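You operate a simulated robot arm through the tools that you are given. There is no shell and no other tool.

You are at the controls of a simulated robot arm. One attempt, no reset.

## Task
Put things in order on the top of the steel cabinet by the railing. At the end: the black coil from the top of the steel cabinet by the railing stands where the silver can (marked "GLUE") stood; the silver can from the top of the steel cabinet by the railing stands where the white jar (marked "SHIMS") stood; the white jar from the top of the steel cabinet by the railing stands where the yellow dough block (marked "LOT 56") stood; the yellow dough block from the top of the steel cabinet by the railing is on the brown small carton; whatever was shut is shut again. Leave all else as you found it, and nothing knocked over.

The check looks at the end state, three seconds after you hand in, the way a careful person would. Anything else that was tipped, shoved, dropped, spilled or broken makes it a failure.

## Robot
A 6-joint arm with a two-finger gripper, fixed in place. Base frame: the origin is at the foot of the arm, x ahead of it, y to its left, z up; the work surface is at about z = 0. Units: mm, degrees, N and s.
With the tool pointing down near the work surface it reaches from about 240 to 620 mm from the base axis. Its first joint turns from -66.0 to 66.0 degrees. Payload 1.37 kg.
The tool frame sits at the grasp point between the pads (the TCP): z along the fingers, y along the line on which they close. The tips reach 22 mm beyond it. The gripper opens to 92 mm. The gripper's body begins 65 mm behind the TCP.
Orientation is that of the tool frame in the base frame, as a unit quaternion [x, y, z, w]. With the fingers straight down and closing along the base's y, the tool's x points along the base's -x, its y along +y and its z along -z.

## Interface
- The arm moves only by the tool apply_moves. Its argument "series" is a list of rows, each an object of numbers (a shift or turn left out is 0, a gripper value left out holds the last): "ax", "ay", "az": the turn, a rotation vector about the tool's x, y, z in degrees; "x", "y", "z": the shift along the tool's x, y, z in cm; "gripper": the closure, from 0 (fully open) to 1 (shut). In form: [{"ax": .., "ay": .., "az": .., "x": .., "y": .., "z": .., "gripper": ..}, ...]. A call has 1 to 20 rows; each row is the pose to reach, as a shift and turn from the pose commanded when the call began, along the tool's axes at that moment. A row lasts 0.2 s, in which the tool goes at most 50 mm and 8.6 degrees; a call with a longer step from one row to the next is refused whole, and so is a gripper value outside its range. A pose out of reach is approached as far as the arm can. The call stops where the force on the tool passes 40 N (or 10 N more than at its start, if that is more) or the arm is blocked; 0.2 s more then pass. Each finger halts on what it meets, pressing with about 26 N; the grip force reading is that of the motor and also rises with nothing between the fingers. The clock runs only during rows and for 0.2 s after the last one: add rows that repeat a pose to give the fingers time. It gives the time, the measured TCP pose, the force on the tool (base axes), the opening and the grip force at its end, in the units of the frame above (readings bear some noise), with the torque about the TCP (base axes, N m) and any sound that the robot's microphone picked up, and new pictures: "views" is both (left out), scene, wrist or none.
- Cameras (640 x 400 px; columns grow to the right, rows downward): "scene" is fixed at [33.9, -418.7, 590.5]; the picture's right is [0.85, -0.53, 0.00], its down [-0.29, -0.46, -0.84] and it looks along [0.44, 0.71, -0.55] (base axes); focal length 364 px, centre (320, 200). "wrist" rides on the gripper at [71, 19, -102] in the tool frame; the picture's right is [-0.26, 0.97, 0.00], its down [-0.75, -0.20, -0.62] and it looks along [-0.60, -0.16, 0.78] (tool axes); focal length 280 px, centre (320, 200).
- point_at(camera, pixels): there is no depth. For up to 12 entries [column, row, z] of the newest picture of that camera ("zoom" is the newest enlarged one), the place [x, y] in the base frame at which the ray of that pixel passes the height z, good to about 2 mm, but the place of the scene camera against the robot may be out by one fixed shift of up to 12 mm in any direction. The clock stands still meanwhile.
- inspect(camera, box): a new picture of the part [left, top, right, bottom] of that camera's present view, enlarged. The clock stands still meanwhile.
- job_done(): hands the job in; it is judged then, once.

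Unless the task says otherwise, let go and move clear before handing in.

The tools are called after "Emit:" as name(argument=value, ...) on one line, values as JSON. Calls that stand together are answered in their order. apply_moves: Moves the arm, as the interface text tells. Its arguments: {"type":"object","properties":{"series":{"type":"array","items":{"type":"object","properties":{"ax":{"type":"number"},"ay":{"type":"number"},"az":{"type":"number"},"x":{"type":"number"},"y":{"type":"number"},"z":{"type":"number"},"gripper":{"type":"number"}}}},"views":{"type":"string","enum":["both","scene","wrist","none"]}},"required":["series"]} The other tools are called the same way: point_at (camera, pixels) gives the place at which the rays of pixels pass given heights; inspect (camera, box) takes an enlarged picture of a part of a camera's view; job_done () hands the job in.

At the start:

```text
clock: 0.0
position: [363.1, 67.8, 301.9]
tcp_rot: [0.0, 1.0, 0.0, -0.001]
ft_force: [0.4, 0.5, 0.0]
moment: [0.03, 0.01, -0.03]
grip_width: 92.1
grasp_force: 0.0
```

scene: 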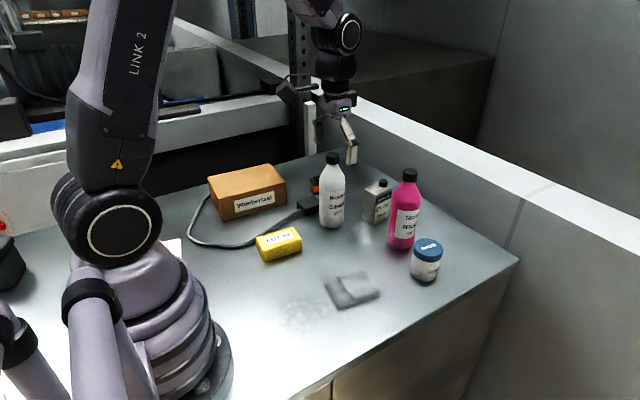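
wrist: 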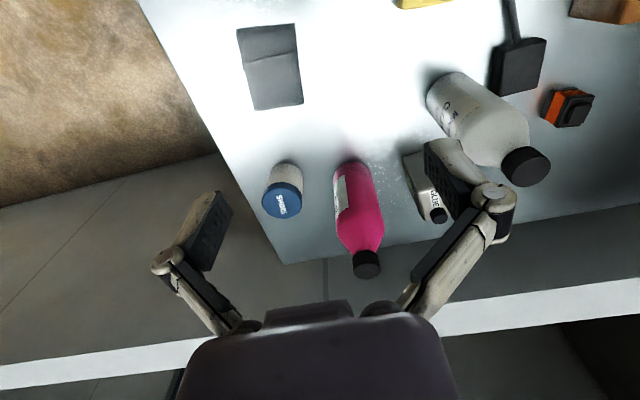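

The scene shows a carton (~248,190), a yellow block (278,244), a white bottle (332,190), a silver can (377,200), a magenta bottle (404,210), a white jar with blue lid (427,260), and something orange/black behind the white bottle. I'll enlarge both views to identify everything.

Emit:
inspect(camera="scene", box=[180, 130, 480, 320])

Emit:
inspect(camera="wrist", box=[220, 0, 640, 290])

Emit:
inspect(camera="scene", box=[0, 0, 320, 200])

```text
2.11 times, centred on (330, 225) of scene
```

zoom: 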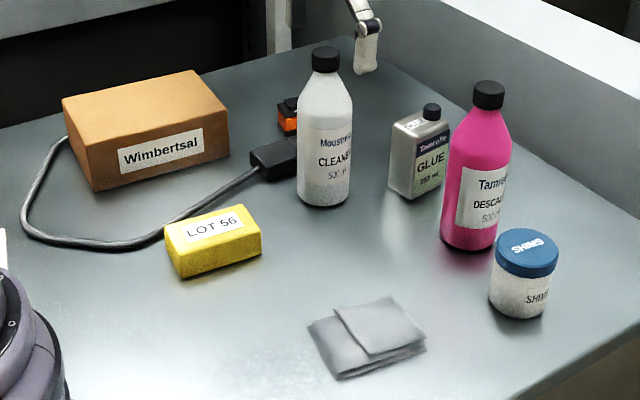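

```text
1.38 times, centred on (430, 145) of wrist
```

zoom: 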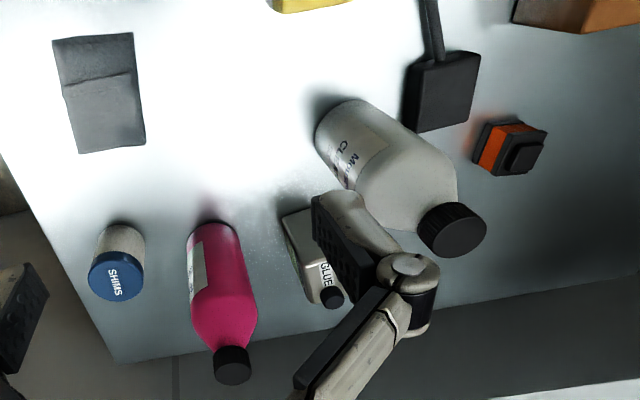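

```text
2.00 times, centred on (160, 100) of scene
```

zoom: 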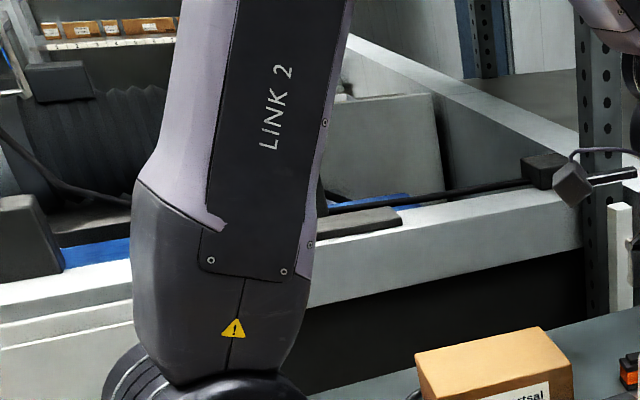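

The orange/black piece at scene zoom (288,115) may be the coil; the cable box is beside it. I'll measure base points of objects from the wrist picture and zoom into the suspected coil.

Emit:
point_at(camera="wrist", pixels=[[282, 200, 50], [287, 163, 0], [568, 107, 20], [568, 107, 0], [438, 214, 60], [416, 155, 0], [366, 263, 120], [350, 165, 0], [526, 166, 120], [450, 80, 0], [270, 66, 5], [518, 66, 20]])

Emit:
inspect(camera="wrist", box=[480, 20, 640, 140])

Emit:
inspect(camera="scene", box=[270, 150, 430, 250])

```text
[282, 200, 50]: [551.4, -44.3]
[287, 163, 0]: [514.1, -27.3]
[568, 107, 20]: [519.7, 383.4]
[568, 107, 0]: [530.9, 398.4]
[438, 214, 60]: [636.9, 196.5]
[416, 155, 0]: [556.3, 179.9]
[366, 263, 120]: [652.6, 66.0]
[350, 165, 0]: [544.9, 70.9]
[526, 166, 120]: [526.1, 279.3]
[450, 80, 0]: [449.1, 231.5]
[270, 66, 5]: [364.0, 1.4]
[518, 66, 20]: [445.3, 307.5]
```

```text
3.33 times, centred on (560, 80) of wrist
```

zoom: 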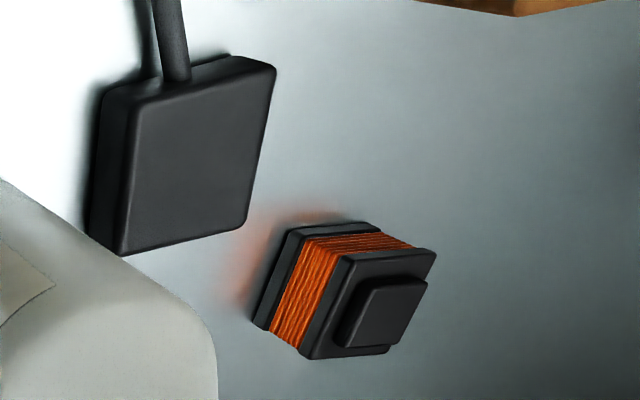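

```text
4.00 times, centred on (350, 200) of scene
```

zoom: 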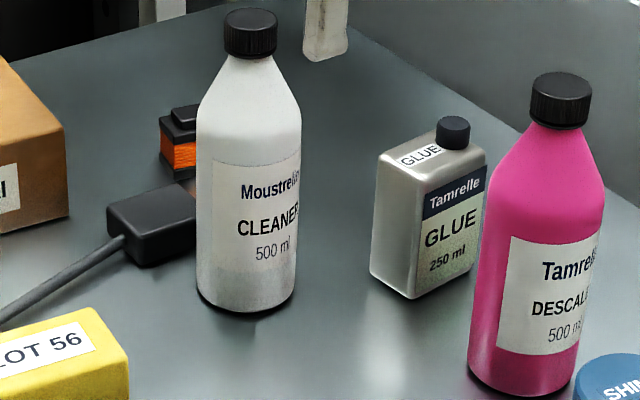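

The coil is the black bobbin with orange winding behind the cleaner bottle. I'll cross-check positions with the scene camera.

Emit:
point_at(camera="scene", pixels=[[315, 190, 0], [316, 177, 45], [373, 222, 0], [383, 182, 65], [427, 276, 0], [428, 246, 50], [410, 171, 140], [400, 244, 0], [332, 223, 0], [278, 258, 0], [278, 238, 25], [327, 204, 20]])

Emit:
inspect(camera="scene", box=[200, 150, 320, 270])

```text
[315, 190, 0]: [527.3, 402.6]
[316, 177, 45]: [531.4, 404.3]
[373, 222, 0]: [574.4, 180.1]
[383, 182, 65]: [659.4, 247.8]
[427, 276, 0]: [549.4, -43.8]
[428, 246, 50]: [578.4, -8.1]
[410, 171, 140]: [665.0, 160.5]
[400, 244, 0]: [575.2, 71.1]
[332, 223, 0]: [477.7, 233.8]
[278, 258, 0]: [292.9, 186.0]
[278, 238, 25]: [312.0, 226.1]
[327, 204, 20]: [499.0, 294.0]
```

```text
3.33 times, centred on (260, 210) of scene
```

zoom: 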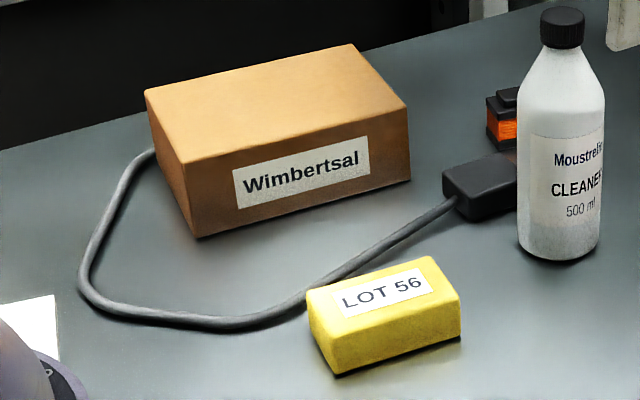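

Coil is near [527,398] (both cameras agree within about 10 mm), the can near [575,180], jar near [550,-40], dough near [305,205]. I'll move above the dough block at the current height for a precise look.

Emit:
apply_moves(series=[{"x": 1.8, "y": 4.3}, {"x": 3.6, "y": 8.6}, {"x": 5.3, "y": 12.8}, {"x": 5.3, "y": 12.8}])

```text
clock: 1.0
position: [312.9, 194.5, 305.5]
tcp_rot: [0.001, 1.0, 0.0, 0.0]
ft_force: [0.3, -0.3, 0.1]
moment: [0.01, 0.0, -0.01]
grip_width: 92.1
grasp_force: 0.0
```

scene: 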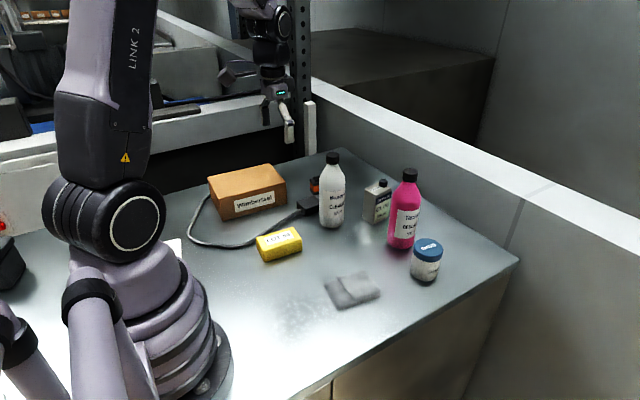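
wrist: 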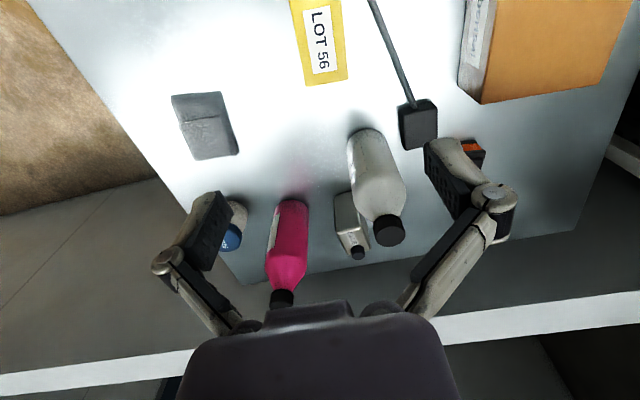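

The dough (LOT 56) shows at wrist (319,40), partly cut at the top, long side roughly along base x. I'll zoom in and measure its corners.

Emit:
inspect(camera="wrist", box=[250, 0, 410, 100])

Emit:
inspect(camera="wrist", box=[440, 0, 640, 125])

Emit:
point_at(camera="wrist", pixels=[[306, 86, 0], [306, 86, 25], [350, 79, 25], [350, 79, 0], [483, 104, 0], [483, 104, 60], [603, 82, 60], [638, 0, 60], [290, 0, 25], [341, 0, 25], [458, 79, 0]])

```text
4.00 times, centred on (330, 50) of wrist
```

zoom: 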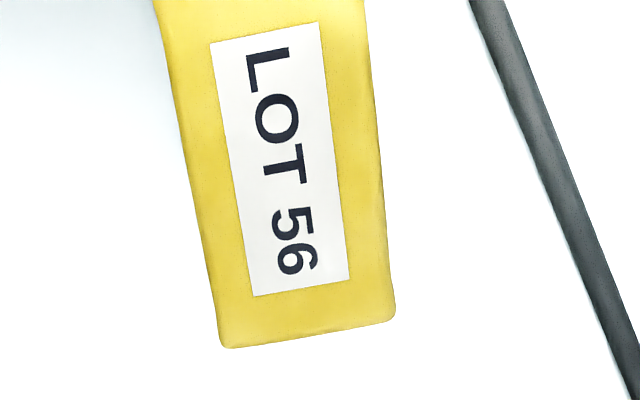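

```text
3.20 times, centred on (540, 62) of wrist
```

zoom: 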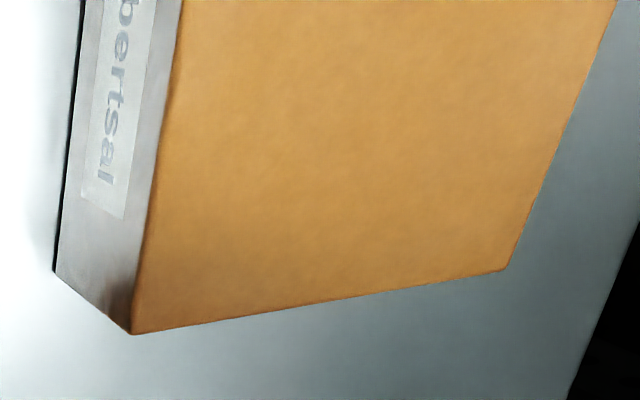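

```text
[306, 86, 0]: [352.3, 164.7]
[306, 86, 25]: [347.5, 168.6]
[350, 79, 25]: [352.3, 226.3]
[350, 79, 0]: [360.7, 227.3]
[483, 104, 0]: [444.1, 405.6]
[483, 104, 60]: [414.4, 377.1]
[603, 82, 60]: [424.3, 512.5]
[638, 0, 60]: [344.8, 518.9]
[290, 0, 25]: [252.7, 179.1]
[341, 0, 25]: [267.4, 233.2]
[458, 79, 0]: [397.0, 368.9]
```

The block's far end is about x≈350, y from 168 to 226; its near end is cut off. I'll pull back and lower a bit to see all of it.

Emit:
apply_moves(series=[{"x": 2.0, "y": 0.3, "z": 2.0}, {"x": 4.0, "y": 0.6, "z": 4.0}, {"x": 5.0, "y": 0.6, "z": 6.0}, {"x": 5.0, "y": 0.6, "z": 6.0}])

Emit:
point_at(camera="scene", pixels=[[223, 221, 0], [287, 204.6, 0], [207.5, 176.4, 60], [269.6, 163, 60], [286.4, 182, 60], [219.5, 199, 60], [256.4, 237, 30], [293.6, 227, 30], [302, 240, 30], [262, 249, 30], [265, 263, 0], [302, 251, 0]])

```text
clock: 2.0
position: [259.3, 203.4, 242.7]
tcp_rot: [0.0, 1.0, 0.0, 0.0]
ft_force: [-0.1, -0.8, 0.4]
moment: [-0.01, 0.01, 0.0]
grip_width: 92.0
grasp_force: 0.1
```

scene: 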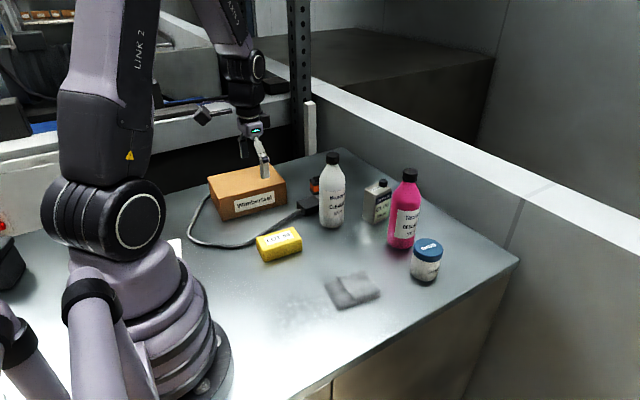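
wrist: 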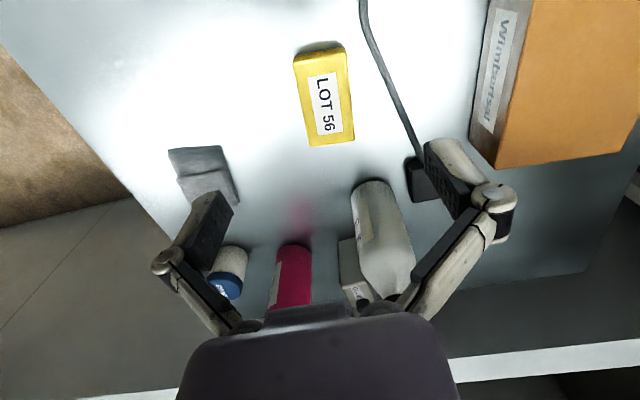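

```text
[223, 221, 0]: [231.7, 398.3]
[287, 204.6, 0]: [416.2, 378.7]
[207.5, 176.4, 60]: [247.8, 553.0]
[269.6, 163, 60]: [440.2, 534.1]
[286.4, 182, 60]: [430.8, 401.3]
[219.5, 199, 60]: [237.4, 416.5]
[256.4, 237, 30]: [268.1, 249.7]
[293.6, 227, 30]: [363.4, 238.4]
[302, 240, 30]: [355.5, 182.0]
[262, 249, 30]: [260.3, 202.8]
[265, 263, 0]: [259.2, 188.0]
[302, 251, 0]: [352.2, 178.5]
```

Whole dough block now visible at wrist (324,95). I'll zoom and measure its corners.

Emit:
inspect(camera="wrist", box=[260, 30, 420, 155])

Emit:
inspect(camera="wrist", box=[430, 0, 640, 180])

```text
3.20 times, centred on (340, 92) of wrist
```

zoom: 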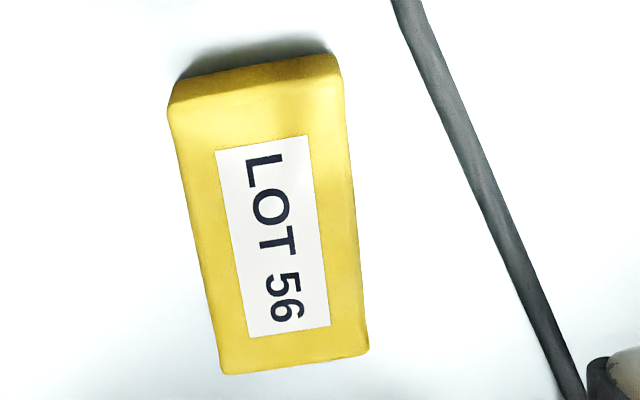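

```text
2.22 times, centred on (535, 90) of wrist
```

zoom: 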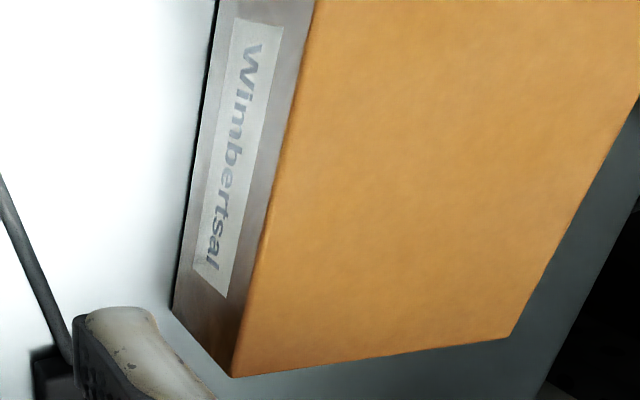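

Emit:
point_at(camera="wrist", pixels=[[295.6, 55.1, 0], [343.1, 46.7, 0], [293.1, 62.3, 30], [347.2, 55.1, 30], [309.4, 146, 30], [355, 139, 30], [293.1, 62.3, 20], [347.2, 55.1, 20], [309.4, 146, 0], [355, 139, 0], [469, 145, 0], [495.5, 168.5, 60]])

```text
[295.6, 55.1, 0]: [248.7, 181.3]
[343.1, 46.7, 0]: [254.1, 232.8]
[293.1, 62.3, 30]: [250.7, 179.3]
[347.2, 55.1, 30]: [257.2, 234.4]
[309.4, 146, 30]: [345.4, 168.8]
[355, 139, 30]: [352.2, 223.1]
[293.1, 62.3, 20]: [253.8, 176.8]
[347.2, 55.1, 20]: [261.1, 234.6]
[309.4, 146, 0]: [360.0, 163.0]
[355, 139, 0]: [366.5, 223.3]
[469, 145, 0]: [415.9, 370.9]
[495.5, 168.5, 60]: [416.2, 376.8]
```

The dough block is about 95×55×30 mm, centred near (301,201), long axis turned about -6.8° from base x. I'll hover above it at z≈120 with the gripper turned to match, and check.

Emit:
apply_moves(series=[{"x": -1.4, "z": 4.0, "az": 2.3}, {"x": -2.8, "z": 8.0, "az": 4.6}, {"x": -4.13, "z": 12.2, "az": 6.8}, {"x": -4.13, "z": 12.2, "az": 6.8}])

```text
clock: 3.0
position: [301.9, 200.4, 120.3]
tcp_rot: [0.059, 0.998, 0.001, 0.0]
ft_force: [-0.3, -0.1, -0.2]
moment: [-0.02, -0.01, 0.0]
grip_width: 91.8
grasp_force: 0.1
```

scene: 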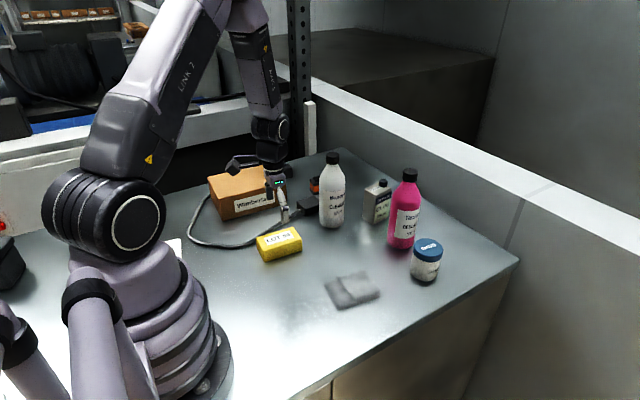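
wrist: 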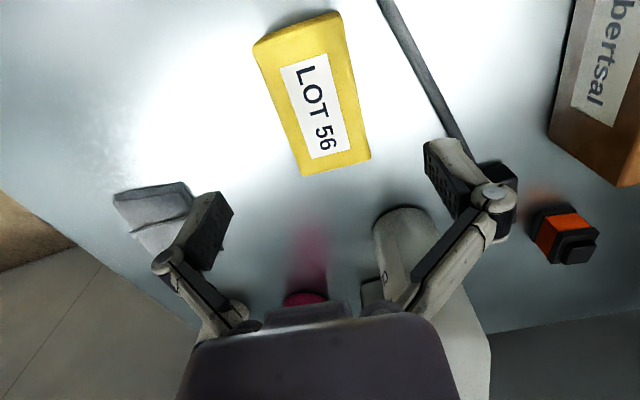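

The block sits under the gripper at wrist (312,95). I'll measure its corners again from this closer view to refine the centre.

Emit:
inspect(camera="wrist", box=[230, 0, 400, 190])

Emit:
point_at(camera="wrist", pixels=[[302, 174, 30], [370, 161, 30], [252, 52, 30], [339, 18, 30], [320, 111, 30], [302, 174, 0], [370, 161, 0], [257, 38, 0], [337, 10, 0]])

```text
2.11 times, centred on (315, 95) of wrist
```

zoom: 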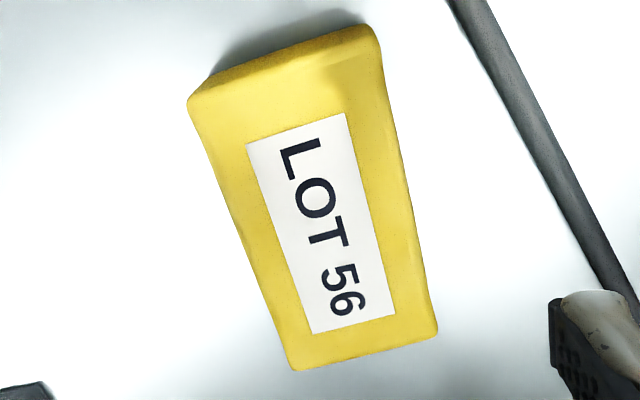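

```text
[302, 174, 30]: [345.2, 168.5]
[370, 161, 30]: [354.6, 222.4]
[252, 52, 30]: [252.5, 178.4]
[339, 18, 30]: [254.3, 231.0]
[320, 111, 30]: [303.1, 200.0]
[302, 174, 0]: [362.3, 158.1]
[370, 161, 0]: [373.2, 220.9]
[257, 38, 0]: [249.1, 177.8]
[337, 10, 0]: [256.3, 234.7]
```

Centre confirmed at about (301.5,200.5), matching the TCP. Descending with open fingers to z≈26.

Emit:
apply_moves(series=[{"z": 3.2}, {"z": 6.4}, {"z": 8.4}, {"z": 9.3}, {"z": 9.3}], views="wrist")

```text
clock: 4.2
position: [303.2, 201.1, 26.9]
tcp_rot: [0.059, 0.998, 0.0, 0.0]
ft_force: [-0.2, -0.6, -0.8]
moment: [-0.02, -0.01, 0.01]
grip_width: 92.1
grasp_force: 0.0
```

wrist: 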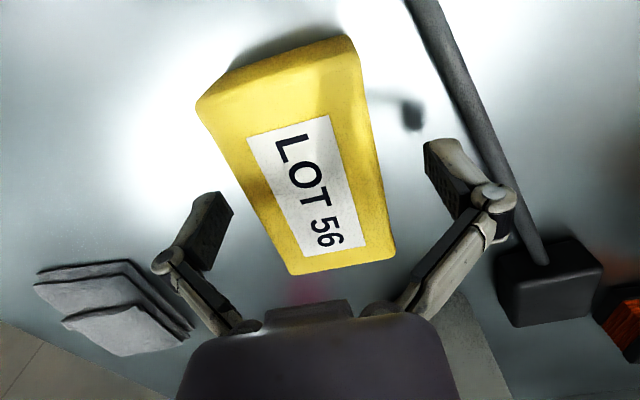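

Block centred between fingers (top-face diagonals cross near (314,189)). Closing gently and gradually to about 53 mm.

Emit:
apply_moves(series=[{"gripper": 0.2}, {"gripper": 0.36}, {"gripper": 0.4}, {"gripper": 0.42}, {"gripper": 0.42}], views="wrist")

```text
clock: 5.4
position: [301.9, 202.0, 27.0]
tcp_rot: [0.059, 0.998, 0.001, 0.0]
ft_force: [-0.3, -3.1, 6.6]
moment: [-0.09, 0.06, 0.07]
grip_width: 57.6
grasp_force: 26.1
```

wrist: 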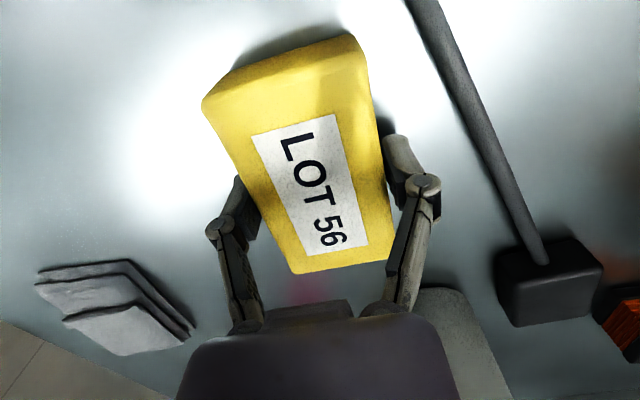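

Gripped at 57.6 mm with 26 N. Lifting straight up.

Emit:
apply_moves(series=[{"z": -1.5}, {"z": -4.5}, {"z": -8.5}, {"z": -12.5}, {"z": -15.0}, {"z": -15.0}])

```text
clock: 6.8
position: [303.2, 203.5, 175.7]
tcp_rot: [0.059, 0.998, 0.0, 0.0]
ft_force: [-1.0, 0.1, -2.2]
moment: [0.03, -0.02, 0.02]
grip_width: 57.7
grasp_force: 25.7
```

scene: 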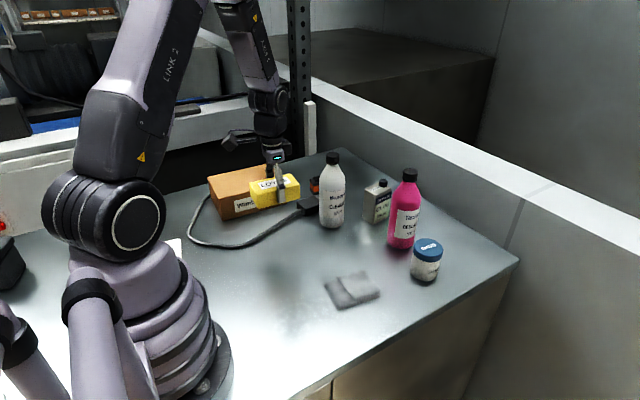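
wrist: 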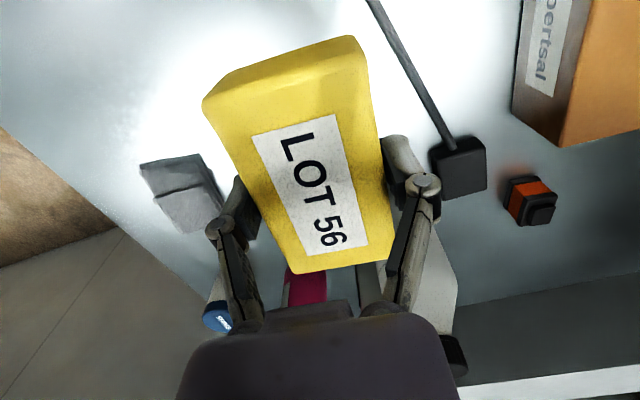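

Dough held securely. Moving sideways toward the carton at z≈177, pausing partway to measure the carton.

Emit:
apply_moves(series=[{"y": 4.0}, {"y": 8.5}, {"y": 13.0}, {"y": 16.0}, {"y": 16.0}])

```text
clock: 8.0
position: [318.2, 360.2, 177.0]
tcp_rot: [0.06, 0.998, 0.0, 0.001]
ft_force: [-0.3, -0.7, -2.6]
moment: [-0.01, 0.0, 0.0]
grip_width: 57.8
grasp_force: 26.4
```

scene: 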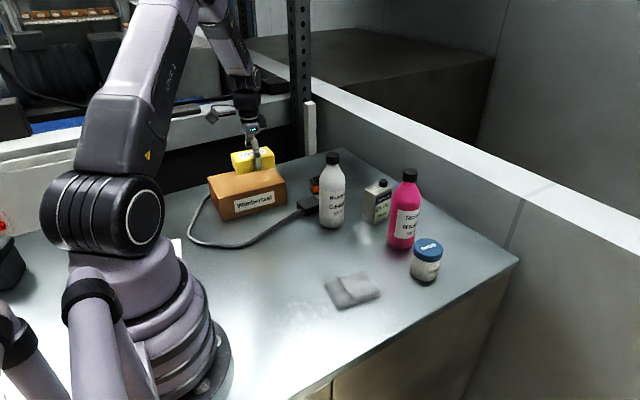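
wrist: 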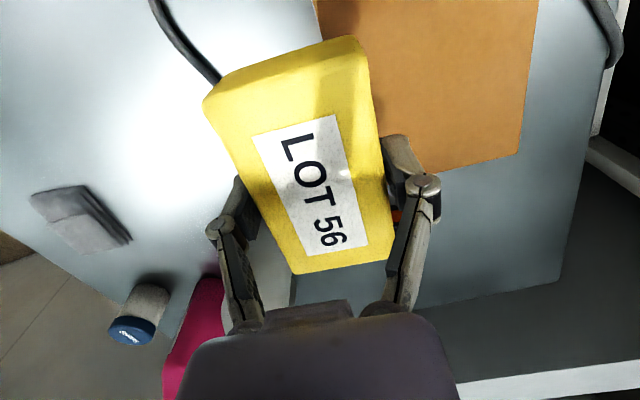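

Emit:
point_at(camera="wrist", pixels=[[519, 154, 70], [537, 0, 70], [440, 170, 70], [316, 10, 70], [519, 154, 62], [316, 10, 62]])

Emit:
inspect(camera="wrist", box=[300, 0, 640, 200])

```text
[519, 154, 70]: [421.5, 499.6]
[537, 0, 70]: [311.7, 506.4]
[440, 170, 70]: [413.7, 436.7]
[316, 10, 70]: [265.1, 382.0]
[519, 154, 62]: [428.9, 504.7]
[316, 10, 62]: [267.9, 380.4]
```

```text
1.88 times, centred on (470, 100) of wrist
```

zoom: 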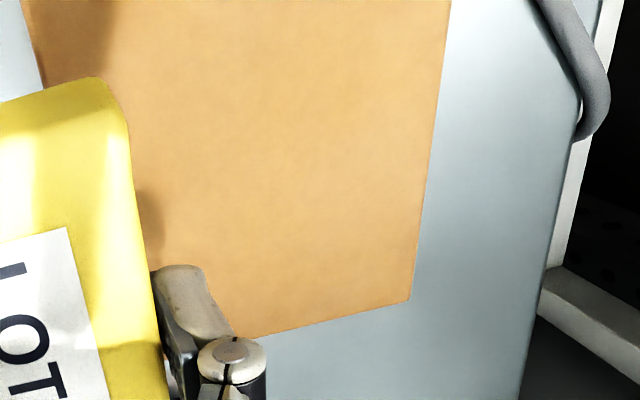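

Carton top spans roughly x 228–418, y 375–505 at z≈70. Moving the dough over its centre (328,440) and lowering to a small gap.

Emit:
apply_moves(series=[{"x": 0.1, "y": 4.0}, {"x": 0.17, "y": 7.97}, {"x": 0.17, "y": 7.97}, {"x": 0.17, "y": 7.97, "z": 3.5}, {"x": 0.17, "y": 7.97, "z": 6.0}, {"x": 0.17, "y": 7.97, "z": 6.0}])

```text
clock: 9.4
position: [330.5, 440.9, 116.6]
tcp_rot: [0.059, 0.998, -0.001, 0.0]
ft_force: [0.8, -1.2, -2.5]
moment: [-0.02, -0.02, -0.02]
grip_width: 57.7
grasp_force: 25.8
```

scene: 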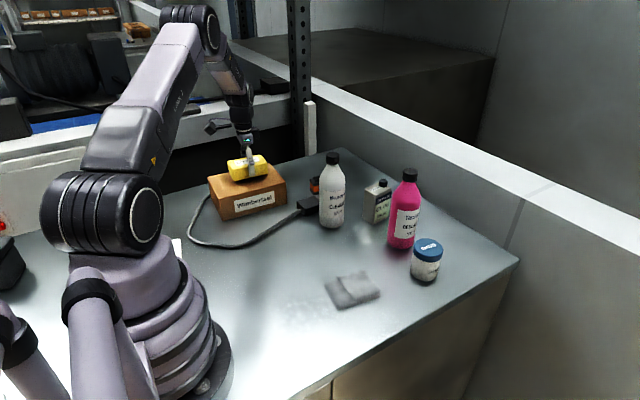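
wrist: 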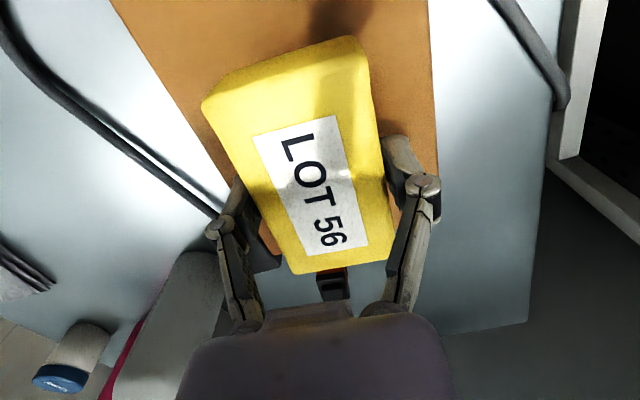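

Dough hovers over the carton, roughly centred. Lowering slowly while watching the vertical force.

Emit:
apply_moves(series=[{"z": 0.5}, {"z": 1.0}, {"z": 1.3}, {"z": 1.3}], views="scene")

Emit:
inspect(camera="scene", box=[190, 120, 320, 230])

```text
clock: 10.4
position: [328.1, 440.6, 104.5]
tcp_rot: [0.059, 0.998, -0.001, 0.0]
ft_force: [-0.3, -0.2, -3.3]
moment: [0.0, 0.0, 0.0]
grip_width: 57.6
grasp_force: 25.9
```

scene: 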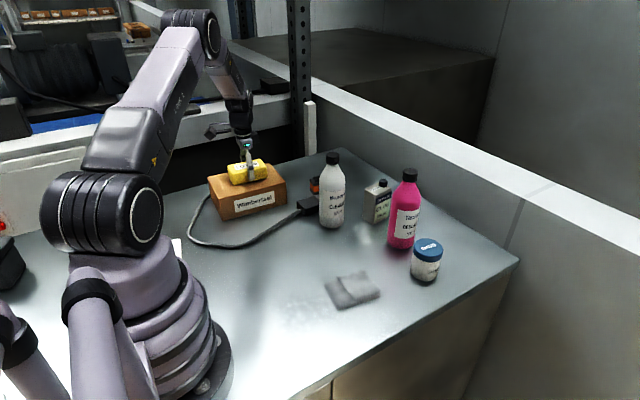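

```text
3.64 times, centred on (255, 175) of scene
```

zoom: 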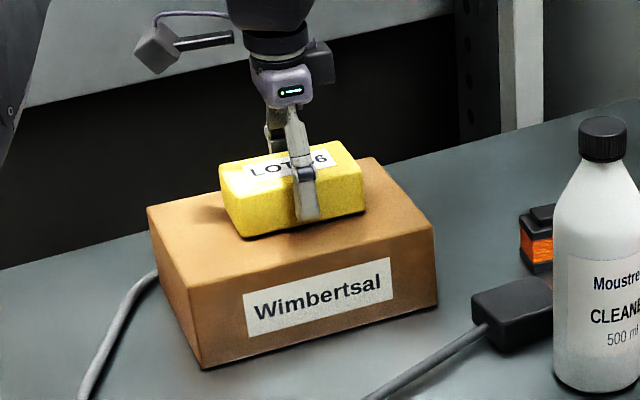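

Not yet in contact (Fz still about -3 N). Lowering a few mm more.

Emit:
apply_moves(series=[{"z": 0.2}, {"z": 0.4}, {"z": 0.4}], views="none")

```text
clock: 11.2
position: [328.5, 441.0, 101.7]
tcp_rot: [0.06, 0.998, 0.001, -0.001]
ft_force: [-3.1, -3.6, 5.9]
moment: [-0.08, 0.1, 0.04]
grip_width: 57.7
grasp_force: 26.0
```

Contact (Fz rose to +5.9 N). Releasing gradually, then rising straight up.

Emit:
apply_moves(series=[{"gripper": 0.36}, {"gripper": 0.3}, {"gripper": 0.2}, {"gripper": 0.1}, {"gripper": 0.1}], views="wrist")

```text
clock: 12.4
position: [327.6, 441.6, 101.8]
tcp_rot: [0.059, 0.998, -0.001, 0.0]
ft_force: [0.1, 0.2, 0.7]
moment: [0.0, 0.02, -0.01]
grip_width: 82.8
grasp_force: 0.0
```

wrist: 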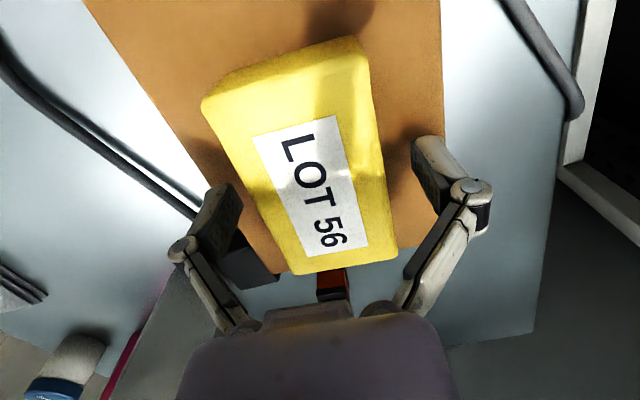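

Dough rests on the carton, fingers clear. Rising to z≈260 and swinging toward the jar, undoing the yaw.

Emit:
apply_moves(series=[{"z": -3.0, "gripper": 0.1}, {"z": -7.0, "gripper": 0.0}, {"z": -11.0}, {"z": -15.0}, {"z": -16.0, "y": -3.0, "az": -2}, {"z": -16.0, "y": -7.5, "az": -5}, {"z": -16.0, "y": -12.0, "az": -6.8}, {"z": -16.0, "y": -12.0, "az": -6.8}])

```text
clock: 14.2
position: [313.3, 320.0, 261.1]
tcp_rot: [0.0, 1.0, 0.001, 0.0]
ft_force: [0.4, -0.2, -0.5]
moment: [-0.02, -0.01, -0.03]
grip_width: 92.1
grasp_force: 0.0
```

scene: 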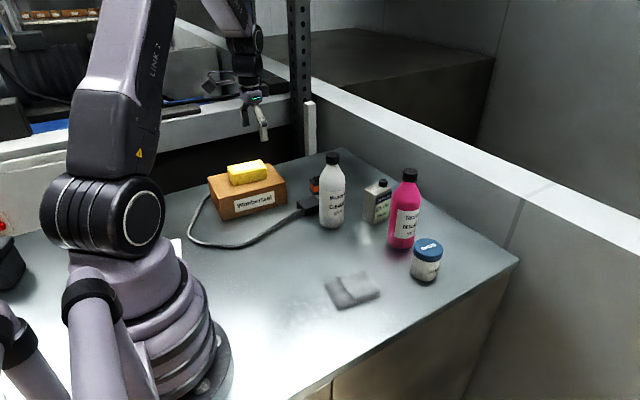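
wrist: 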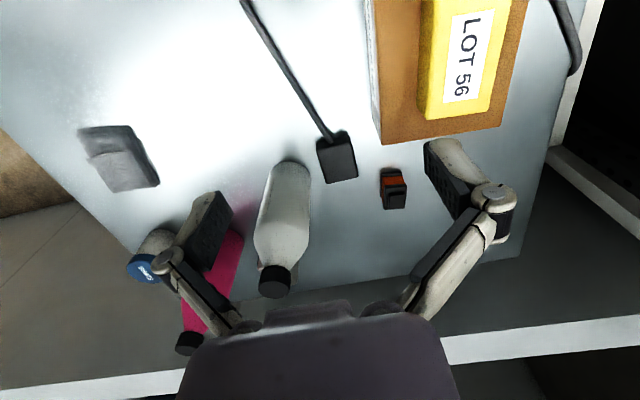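

Dough rests nicely on the carton. Moving at z≈260 to a viewing spot near the jar, (470,-40).

Emit:
apply_moves(series=[{"x": -1.7, "y": -4.0}, {"x": -3.4, "y": -8.0}, {"x": -5.1, "y": -12.0}, {"x": -6.8, "y": -16.0}, {"x": -8.5, "y": -20.0}, {"x": -10.2, "y": -24.0}, {"x": -11.9, "y": -28.0}, {"x": -13.6, "y": -32.0}, {"x": -15.6, "y": -36.1}, {"x": -15.6, "y": -36.1}])

```text
clock: 16.4
position: [468.3, -41.9, 262.3]
tcp_rot: [0.0, 1.0, 0.0, 0.0]
ft_force: [0.2, 0.2, 0.8]
moment: [0.02, -0.02, -0.01]
grip_width: 91.9
grasp_force: 0.0
```

scene: 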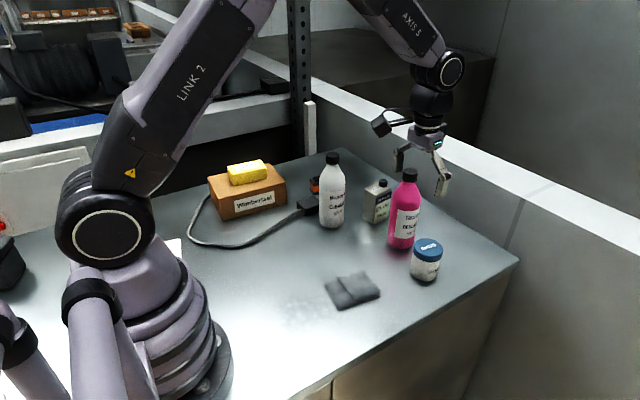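
wrist: 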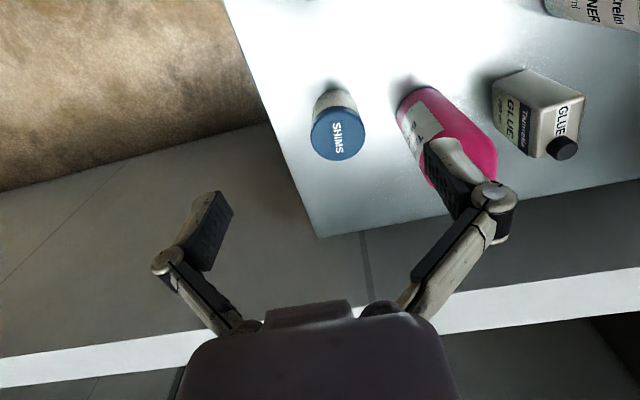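

Jar at wrist (337,125), can at (540,115). I'll zoom on both and measure.

Emit:
inspect(camera="wrist", box=[280, 70, 400, 170])

Emit:
inspect(camera="wrist", box=[470, 50, 610, 170])

```text
4.00 times, centred on (340, 120) of wrist
```

zoom: 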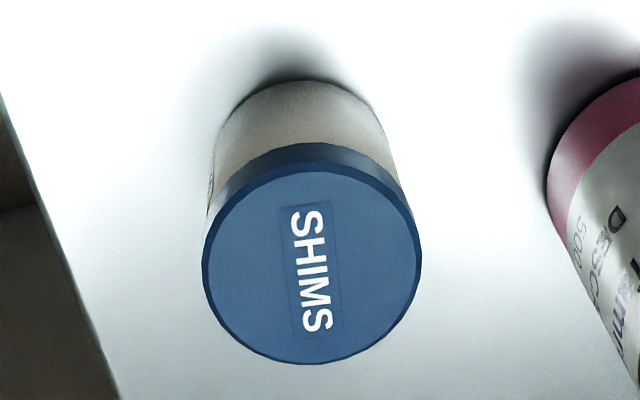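

```text
3.33 times, centred on (540, 110) of wrist
```

zoom: 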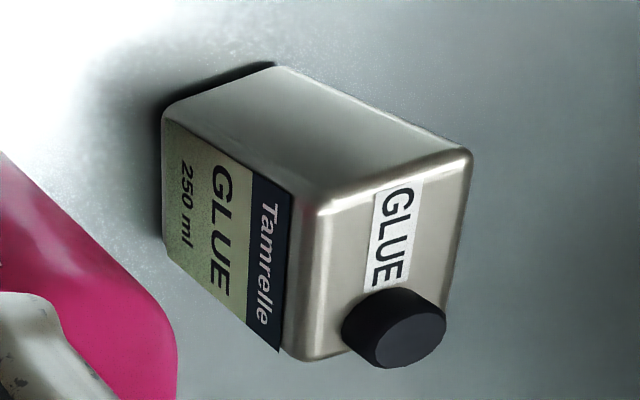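

Emit:
point_at(camera="wrist", pixels=[[338, 137, 60], [338, 137, 70], [338, 137, 80], [336, 90, 0], [310.8, 138, 70], [365.5, 137, 70], [337.5, 112, 70], [337.5, 161, 70], [313.5, 108, 0], [358.5, 106, 0]])

Emit:
inspect(camera="scene", box=[380, 225, 470, 295])

```text
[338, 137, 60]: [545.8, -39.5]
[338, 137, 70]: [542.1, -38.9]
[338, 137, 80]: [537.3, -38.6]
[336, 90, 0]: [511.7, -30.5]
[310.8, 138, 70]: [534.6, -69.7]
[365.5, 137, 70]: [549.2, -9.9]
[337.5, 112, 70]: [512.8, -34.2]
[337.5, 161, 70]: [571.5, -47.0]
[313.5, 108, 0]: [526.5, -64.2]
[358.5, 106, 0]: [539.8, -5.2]
```

```text
5.71 times, centred on (425, 260) of scene
```

zoom: 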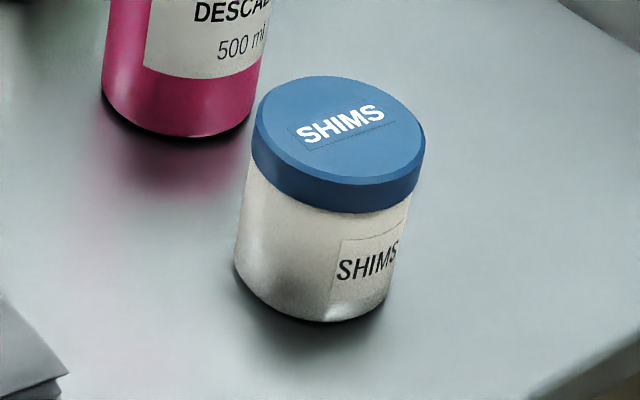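

Emit:
point_at(camera="wrist", pixels=[[492.6, 83.6, 0], [526.5, 68.6, 0], [493.5, 122, 0], [539.4, 111.5, 70], [585, 95.6, 70], [529.5, 156.5, 70], [539.4, 111.5, 80], [585, 95.6, 80], [529.5, 156.5, 80], [397, 116, 0], [410, 85, 0]])

```text
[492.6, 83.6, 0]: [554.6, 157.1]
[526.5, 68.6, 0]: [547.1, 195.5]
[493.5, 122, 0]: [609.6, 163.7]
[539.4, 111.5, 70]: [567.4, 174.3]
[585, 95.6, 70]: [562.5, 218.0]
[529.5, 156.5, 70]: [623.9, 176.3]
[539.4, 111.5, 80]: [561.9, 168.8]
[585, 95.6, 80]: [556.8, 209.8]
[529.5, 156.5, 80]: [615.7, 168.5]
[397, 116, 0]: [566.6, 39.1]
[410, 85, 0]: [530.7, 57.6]
```

Jar: about 60 mm diameter, centre near (542,-38). Can: about 39×55 base, centre near (578,180). Hovering above the jar at z≈130 with the gripper yawed -20° to keep fingers clear of the magenta bottle.

Emit:
apply_moves(series=[{"x": -1.8, "y": 0.05, "z": 3.2, "az": -5}, {"x": -3.6, "y": 0.1, "z": 6.4, "az": -10}, {"x": -5.4, "y": 0.15, "z": 9.7, "az": -15}, {"x": -7.22, "y": 0.22, "z": 13.0, "az": -20}, {"x": -7.22, "y": 0.22, "z": 13.0, "az": -20}])

```text
clock: 17.6
position: [541.5, -37.4, 132.1]
tcp_rot: [-0.174, 0.985, 0.0, 0.0]
ft_force: [0.4, 0.5, 0.1]
moment: [0.0, 0.03, -0.04]
grip_width: 92.3
grasp_force: 0.0
```

scene: 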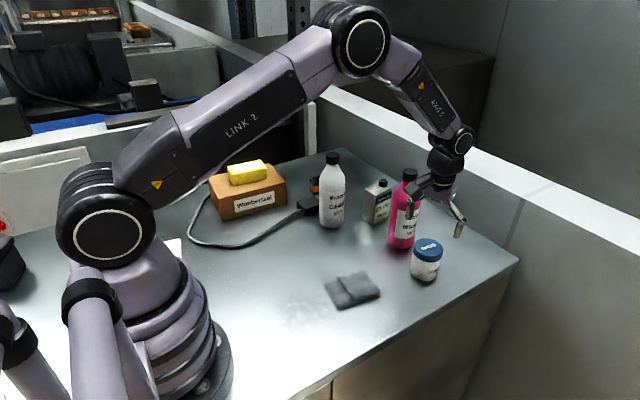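
wrist: 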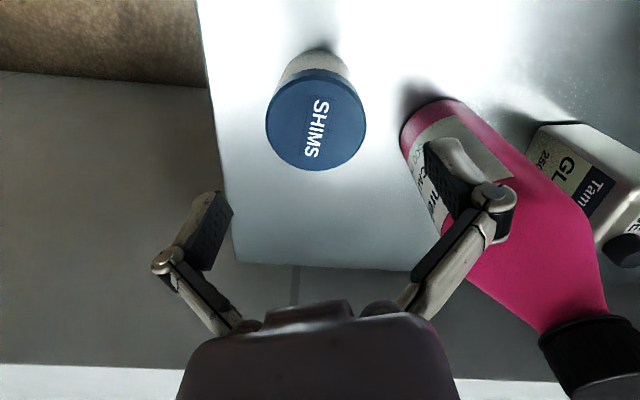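

Lid centre at wrist (316,122) vs expected ~(320,123) — well aligned. Checking numerically.

Emit:
point_at(camera="wrist", pixels=[[316, 122, 63], [266, 125, 63], [366, 122, 63], [319, 47, 0], [277, 85, 0], [349, 75, 0], [403, 140, 0], [450, 97, 0], [440, 230, 40]])

Emit:
inspect(camera="scene", box=[370, 140, 490, 290])

```text
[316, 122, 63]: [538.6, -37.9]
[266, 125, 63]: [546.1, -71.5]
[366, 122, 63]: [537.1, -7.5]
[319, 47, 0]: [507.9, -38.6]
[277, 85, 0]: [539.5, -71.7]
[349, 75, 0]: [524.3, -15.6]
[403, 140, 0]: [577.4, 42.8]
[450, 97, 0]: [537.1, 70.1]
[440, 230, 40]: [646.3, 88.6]
```

```text
2.67 times, centred on (430, 215) of scene
```

zoom: 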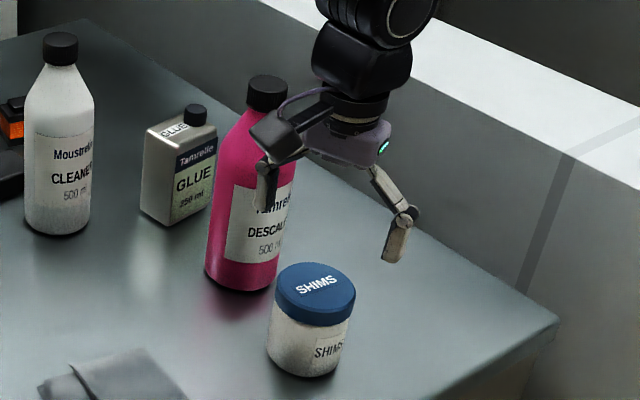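

Jar centre (541,-38) confirmed; fingers straddle it with ~15 mm clearance. Descending.

Emit:
apply_moves(series=[{"x": 0.1, "z": 3.5}, {"x": 0.1, "z": 7.0}, {"x": 0.1, "z": 9.5}, {"x": 0.1, "z": 10.4}, {"x": 0.1, "z": 10.4}])

```text
clock: 18.8
position: [541.3, -37.4, 27.0]
tcp_rot: [-0.174, 0.985, 0.0, 0.0]
ft_force: [0.7, -0.4, -0.3]
moment: [0.02, 0.04, -0.01]
grip_width: 91.9
grasp_force: 0.0
```

scene: 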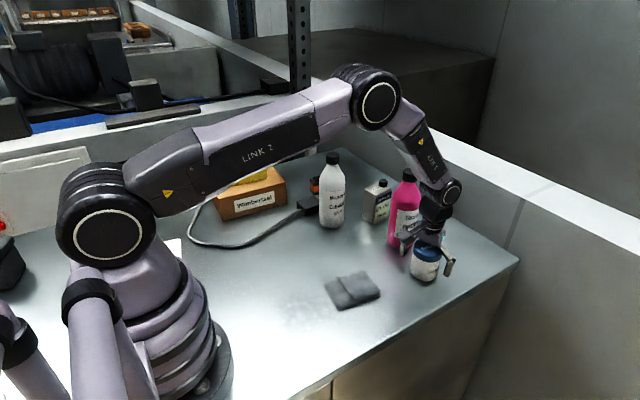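
wrist: 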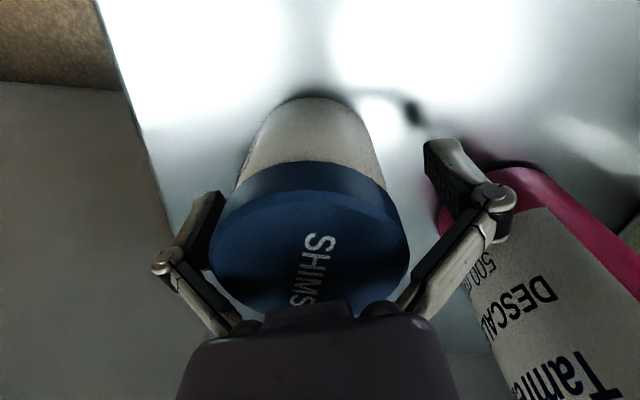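

Jar well centred between the fingers. Closing gradually.

Emit:
apply_moves(series=[{"gripper": 0.15}, {"gripper": 0.28}, {"gripper": 0.34}, {"gripper": 0.38}, {"gripper": 0.4}, {"gripper": 0.4}])

```text
clock: 20.2
position: [542.8, -36.4, 29.0]
tcp_rot: [-0.174, 0.985, -0.001, 0.001]
ft_force: [-5.1, -1.2, 32.3]
moment: [-0.08, 0.06, 0.0]
grip_width: 73.9
grasp_force: 26.1
```

scene: 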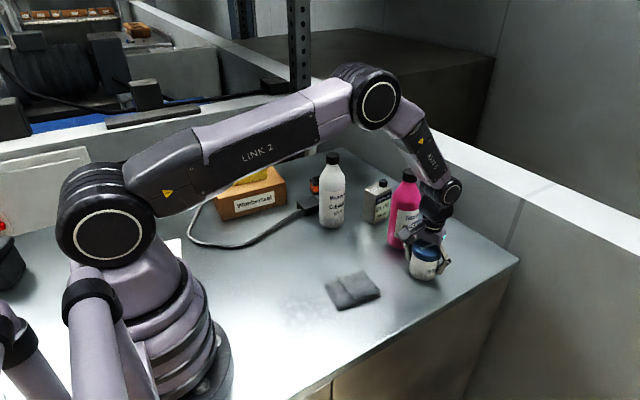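
wrist: 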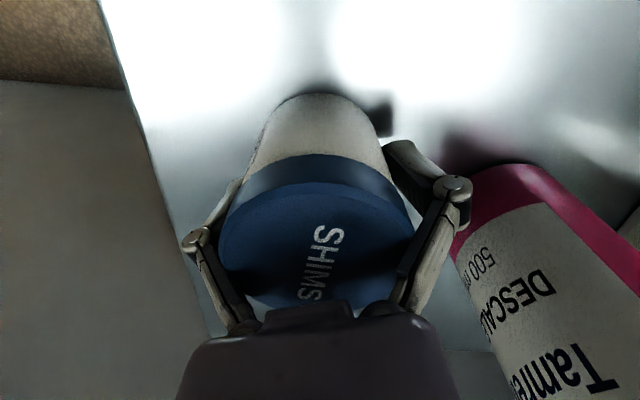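

The grip halted at 73.9 mm with Fz +32 N: the finger linkage is catching the lid edge because I'm too low. Opening again right away, then checking the jar.

Emit:
apply_moves(series=[{"gripper": 0.3}, {"gripper": 0.15}, {"gripper": 0.0}, {"gripper": 0.0}])

```text
clock: 21.2
position: [541.3, -36.4, 27.4]
tcp_rot: [-0.174, 0.985, 0.0, -0.002]
ft_force: [-0.2, 0.2, 0.3]
moment: [0.02, -0.01, 0.02]
grip_width: 91.9
grasp_force: 0.1
```

scene: 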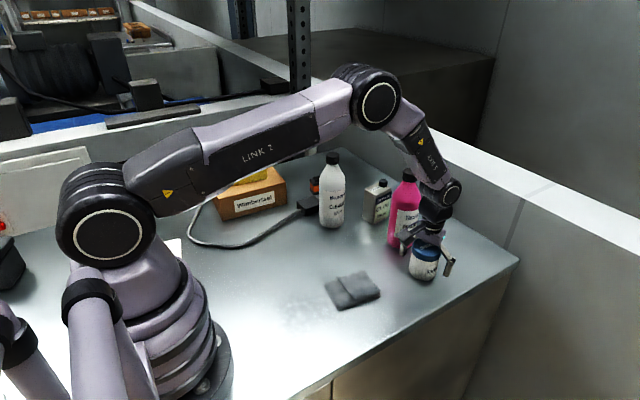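
wrist: 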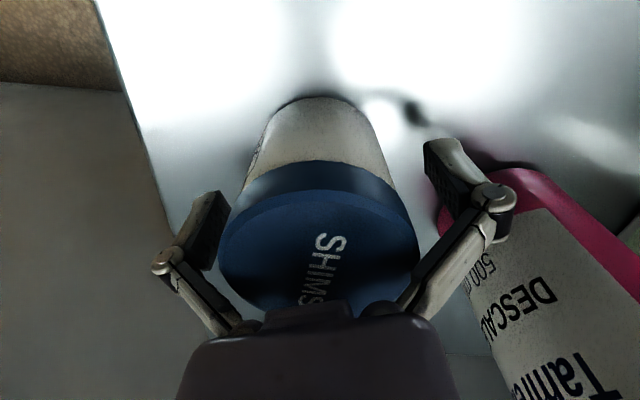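

Jar is still upright, only nudged a few mm into the centre. I'll raise the gripper ~16 mm so the pads meet the lid/body rather than the linkage catching the lid, then close again.

Emit:
apply_moves(series=[{"z": -0.8}, {"z": -1.6}, {"z": -1.6}, {"z": -1.6, "gripper": 0.15}, {"z": -1.6, "gripper": 0.25}, {"z": -1.6, "gripper": 0.3}, {"z": -1.6, "gripper": 0.34}, {"z": -1.6, "gripper": 0.34}])

```text
clock: 23.0
position: [539.3, -36.8, 43.9]
tcp_rot: [-0.174, 0.985, -0.001, 0.0]
ft_force: [0.6, -0.7, -0.6]
moment: [0.02, -0.02, -0.03]
grip_width: 61.1
grasp_force: 0.2
```

scene: 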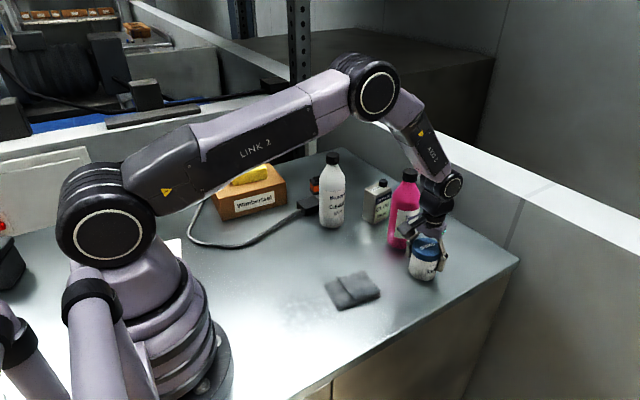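
wrist: 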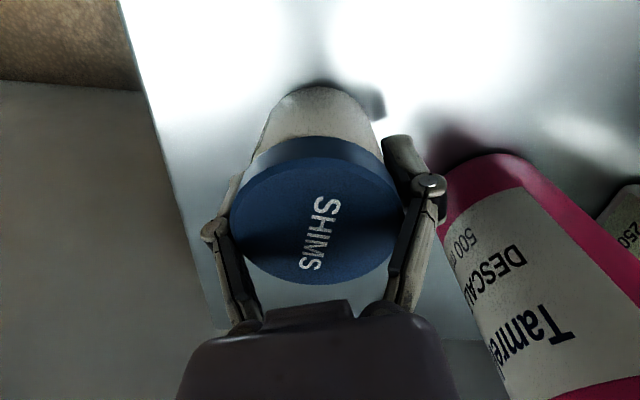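

Opening is 61 mm with no grip force or vertical load yet. Closing a bit more.

Emit:
apply_moves(series=[{"gripper": 0.36}, {"gripper": 0.38}, {"gripper": 0.4}, {"gripper": 0.4}], views="wrist")

```text
clock: 24.0
position: [540.5, -35.0, 42.9]
tcp_rot: [-0.174, 0.985, 0.0, 0.0]
ft_force: [-1.4, -1.1, 3.9]
moment: [0.01, 0.02, -0.01]
grip_width: 59.1
grasp_force: 26.2
```

wrist: 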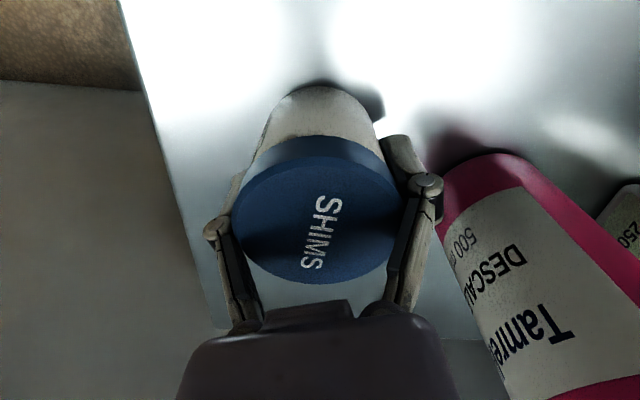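

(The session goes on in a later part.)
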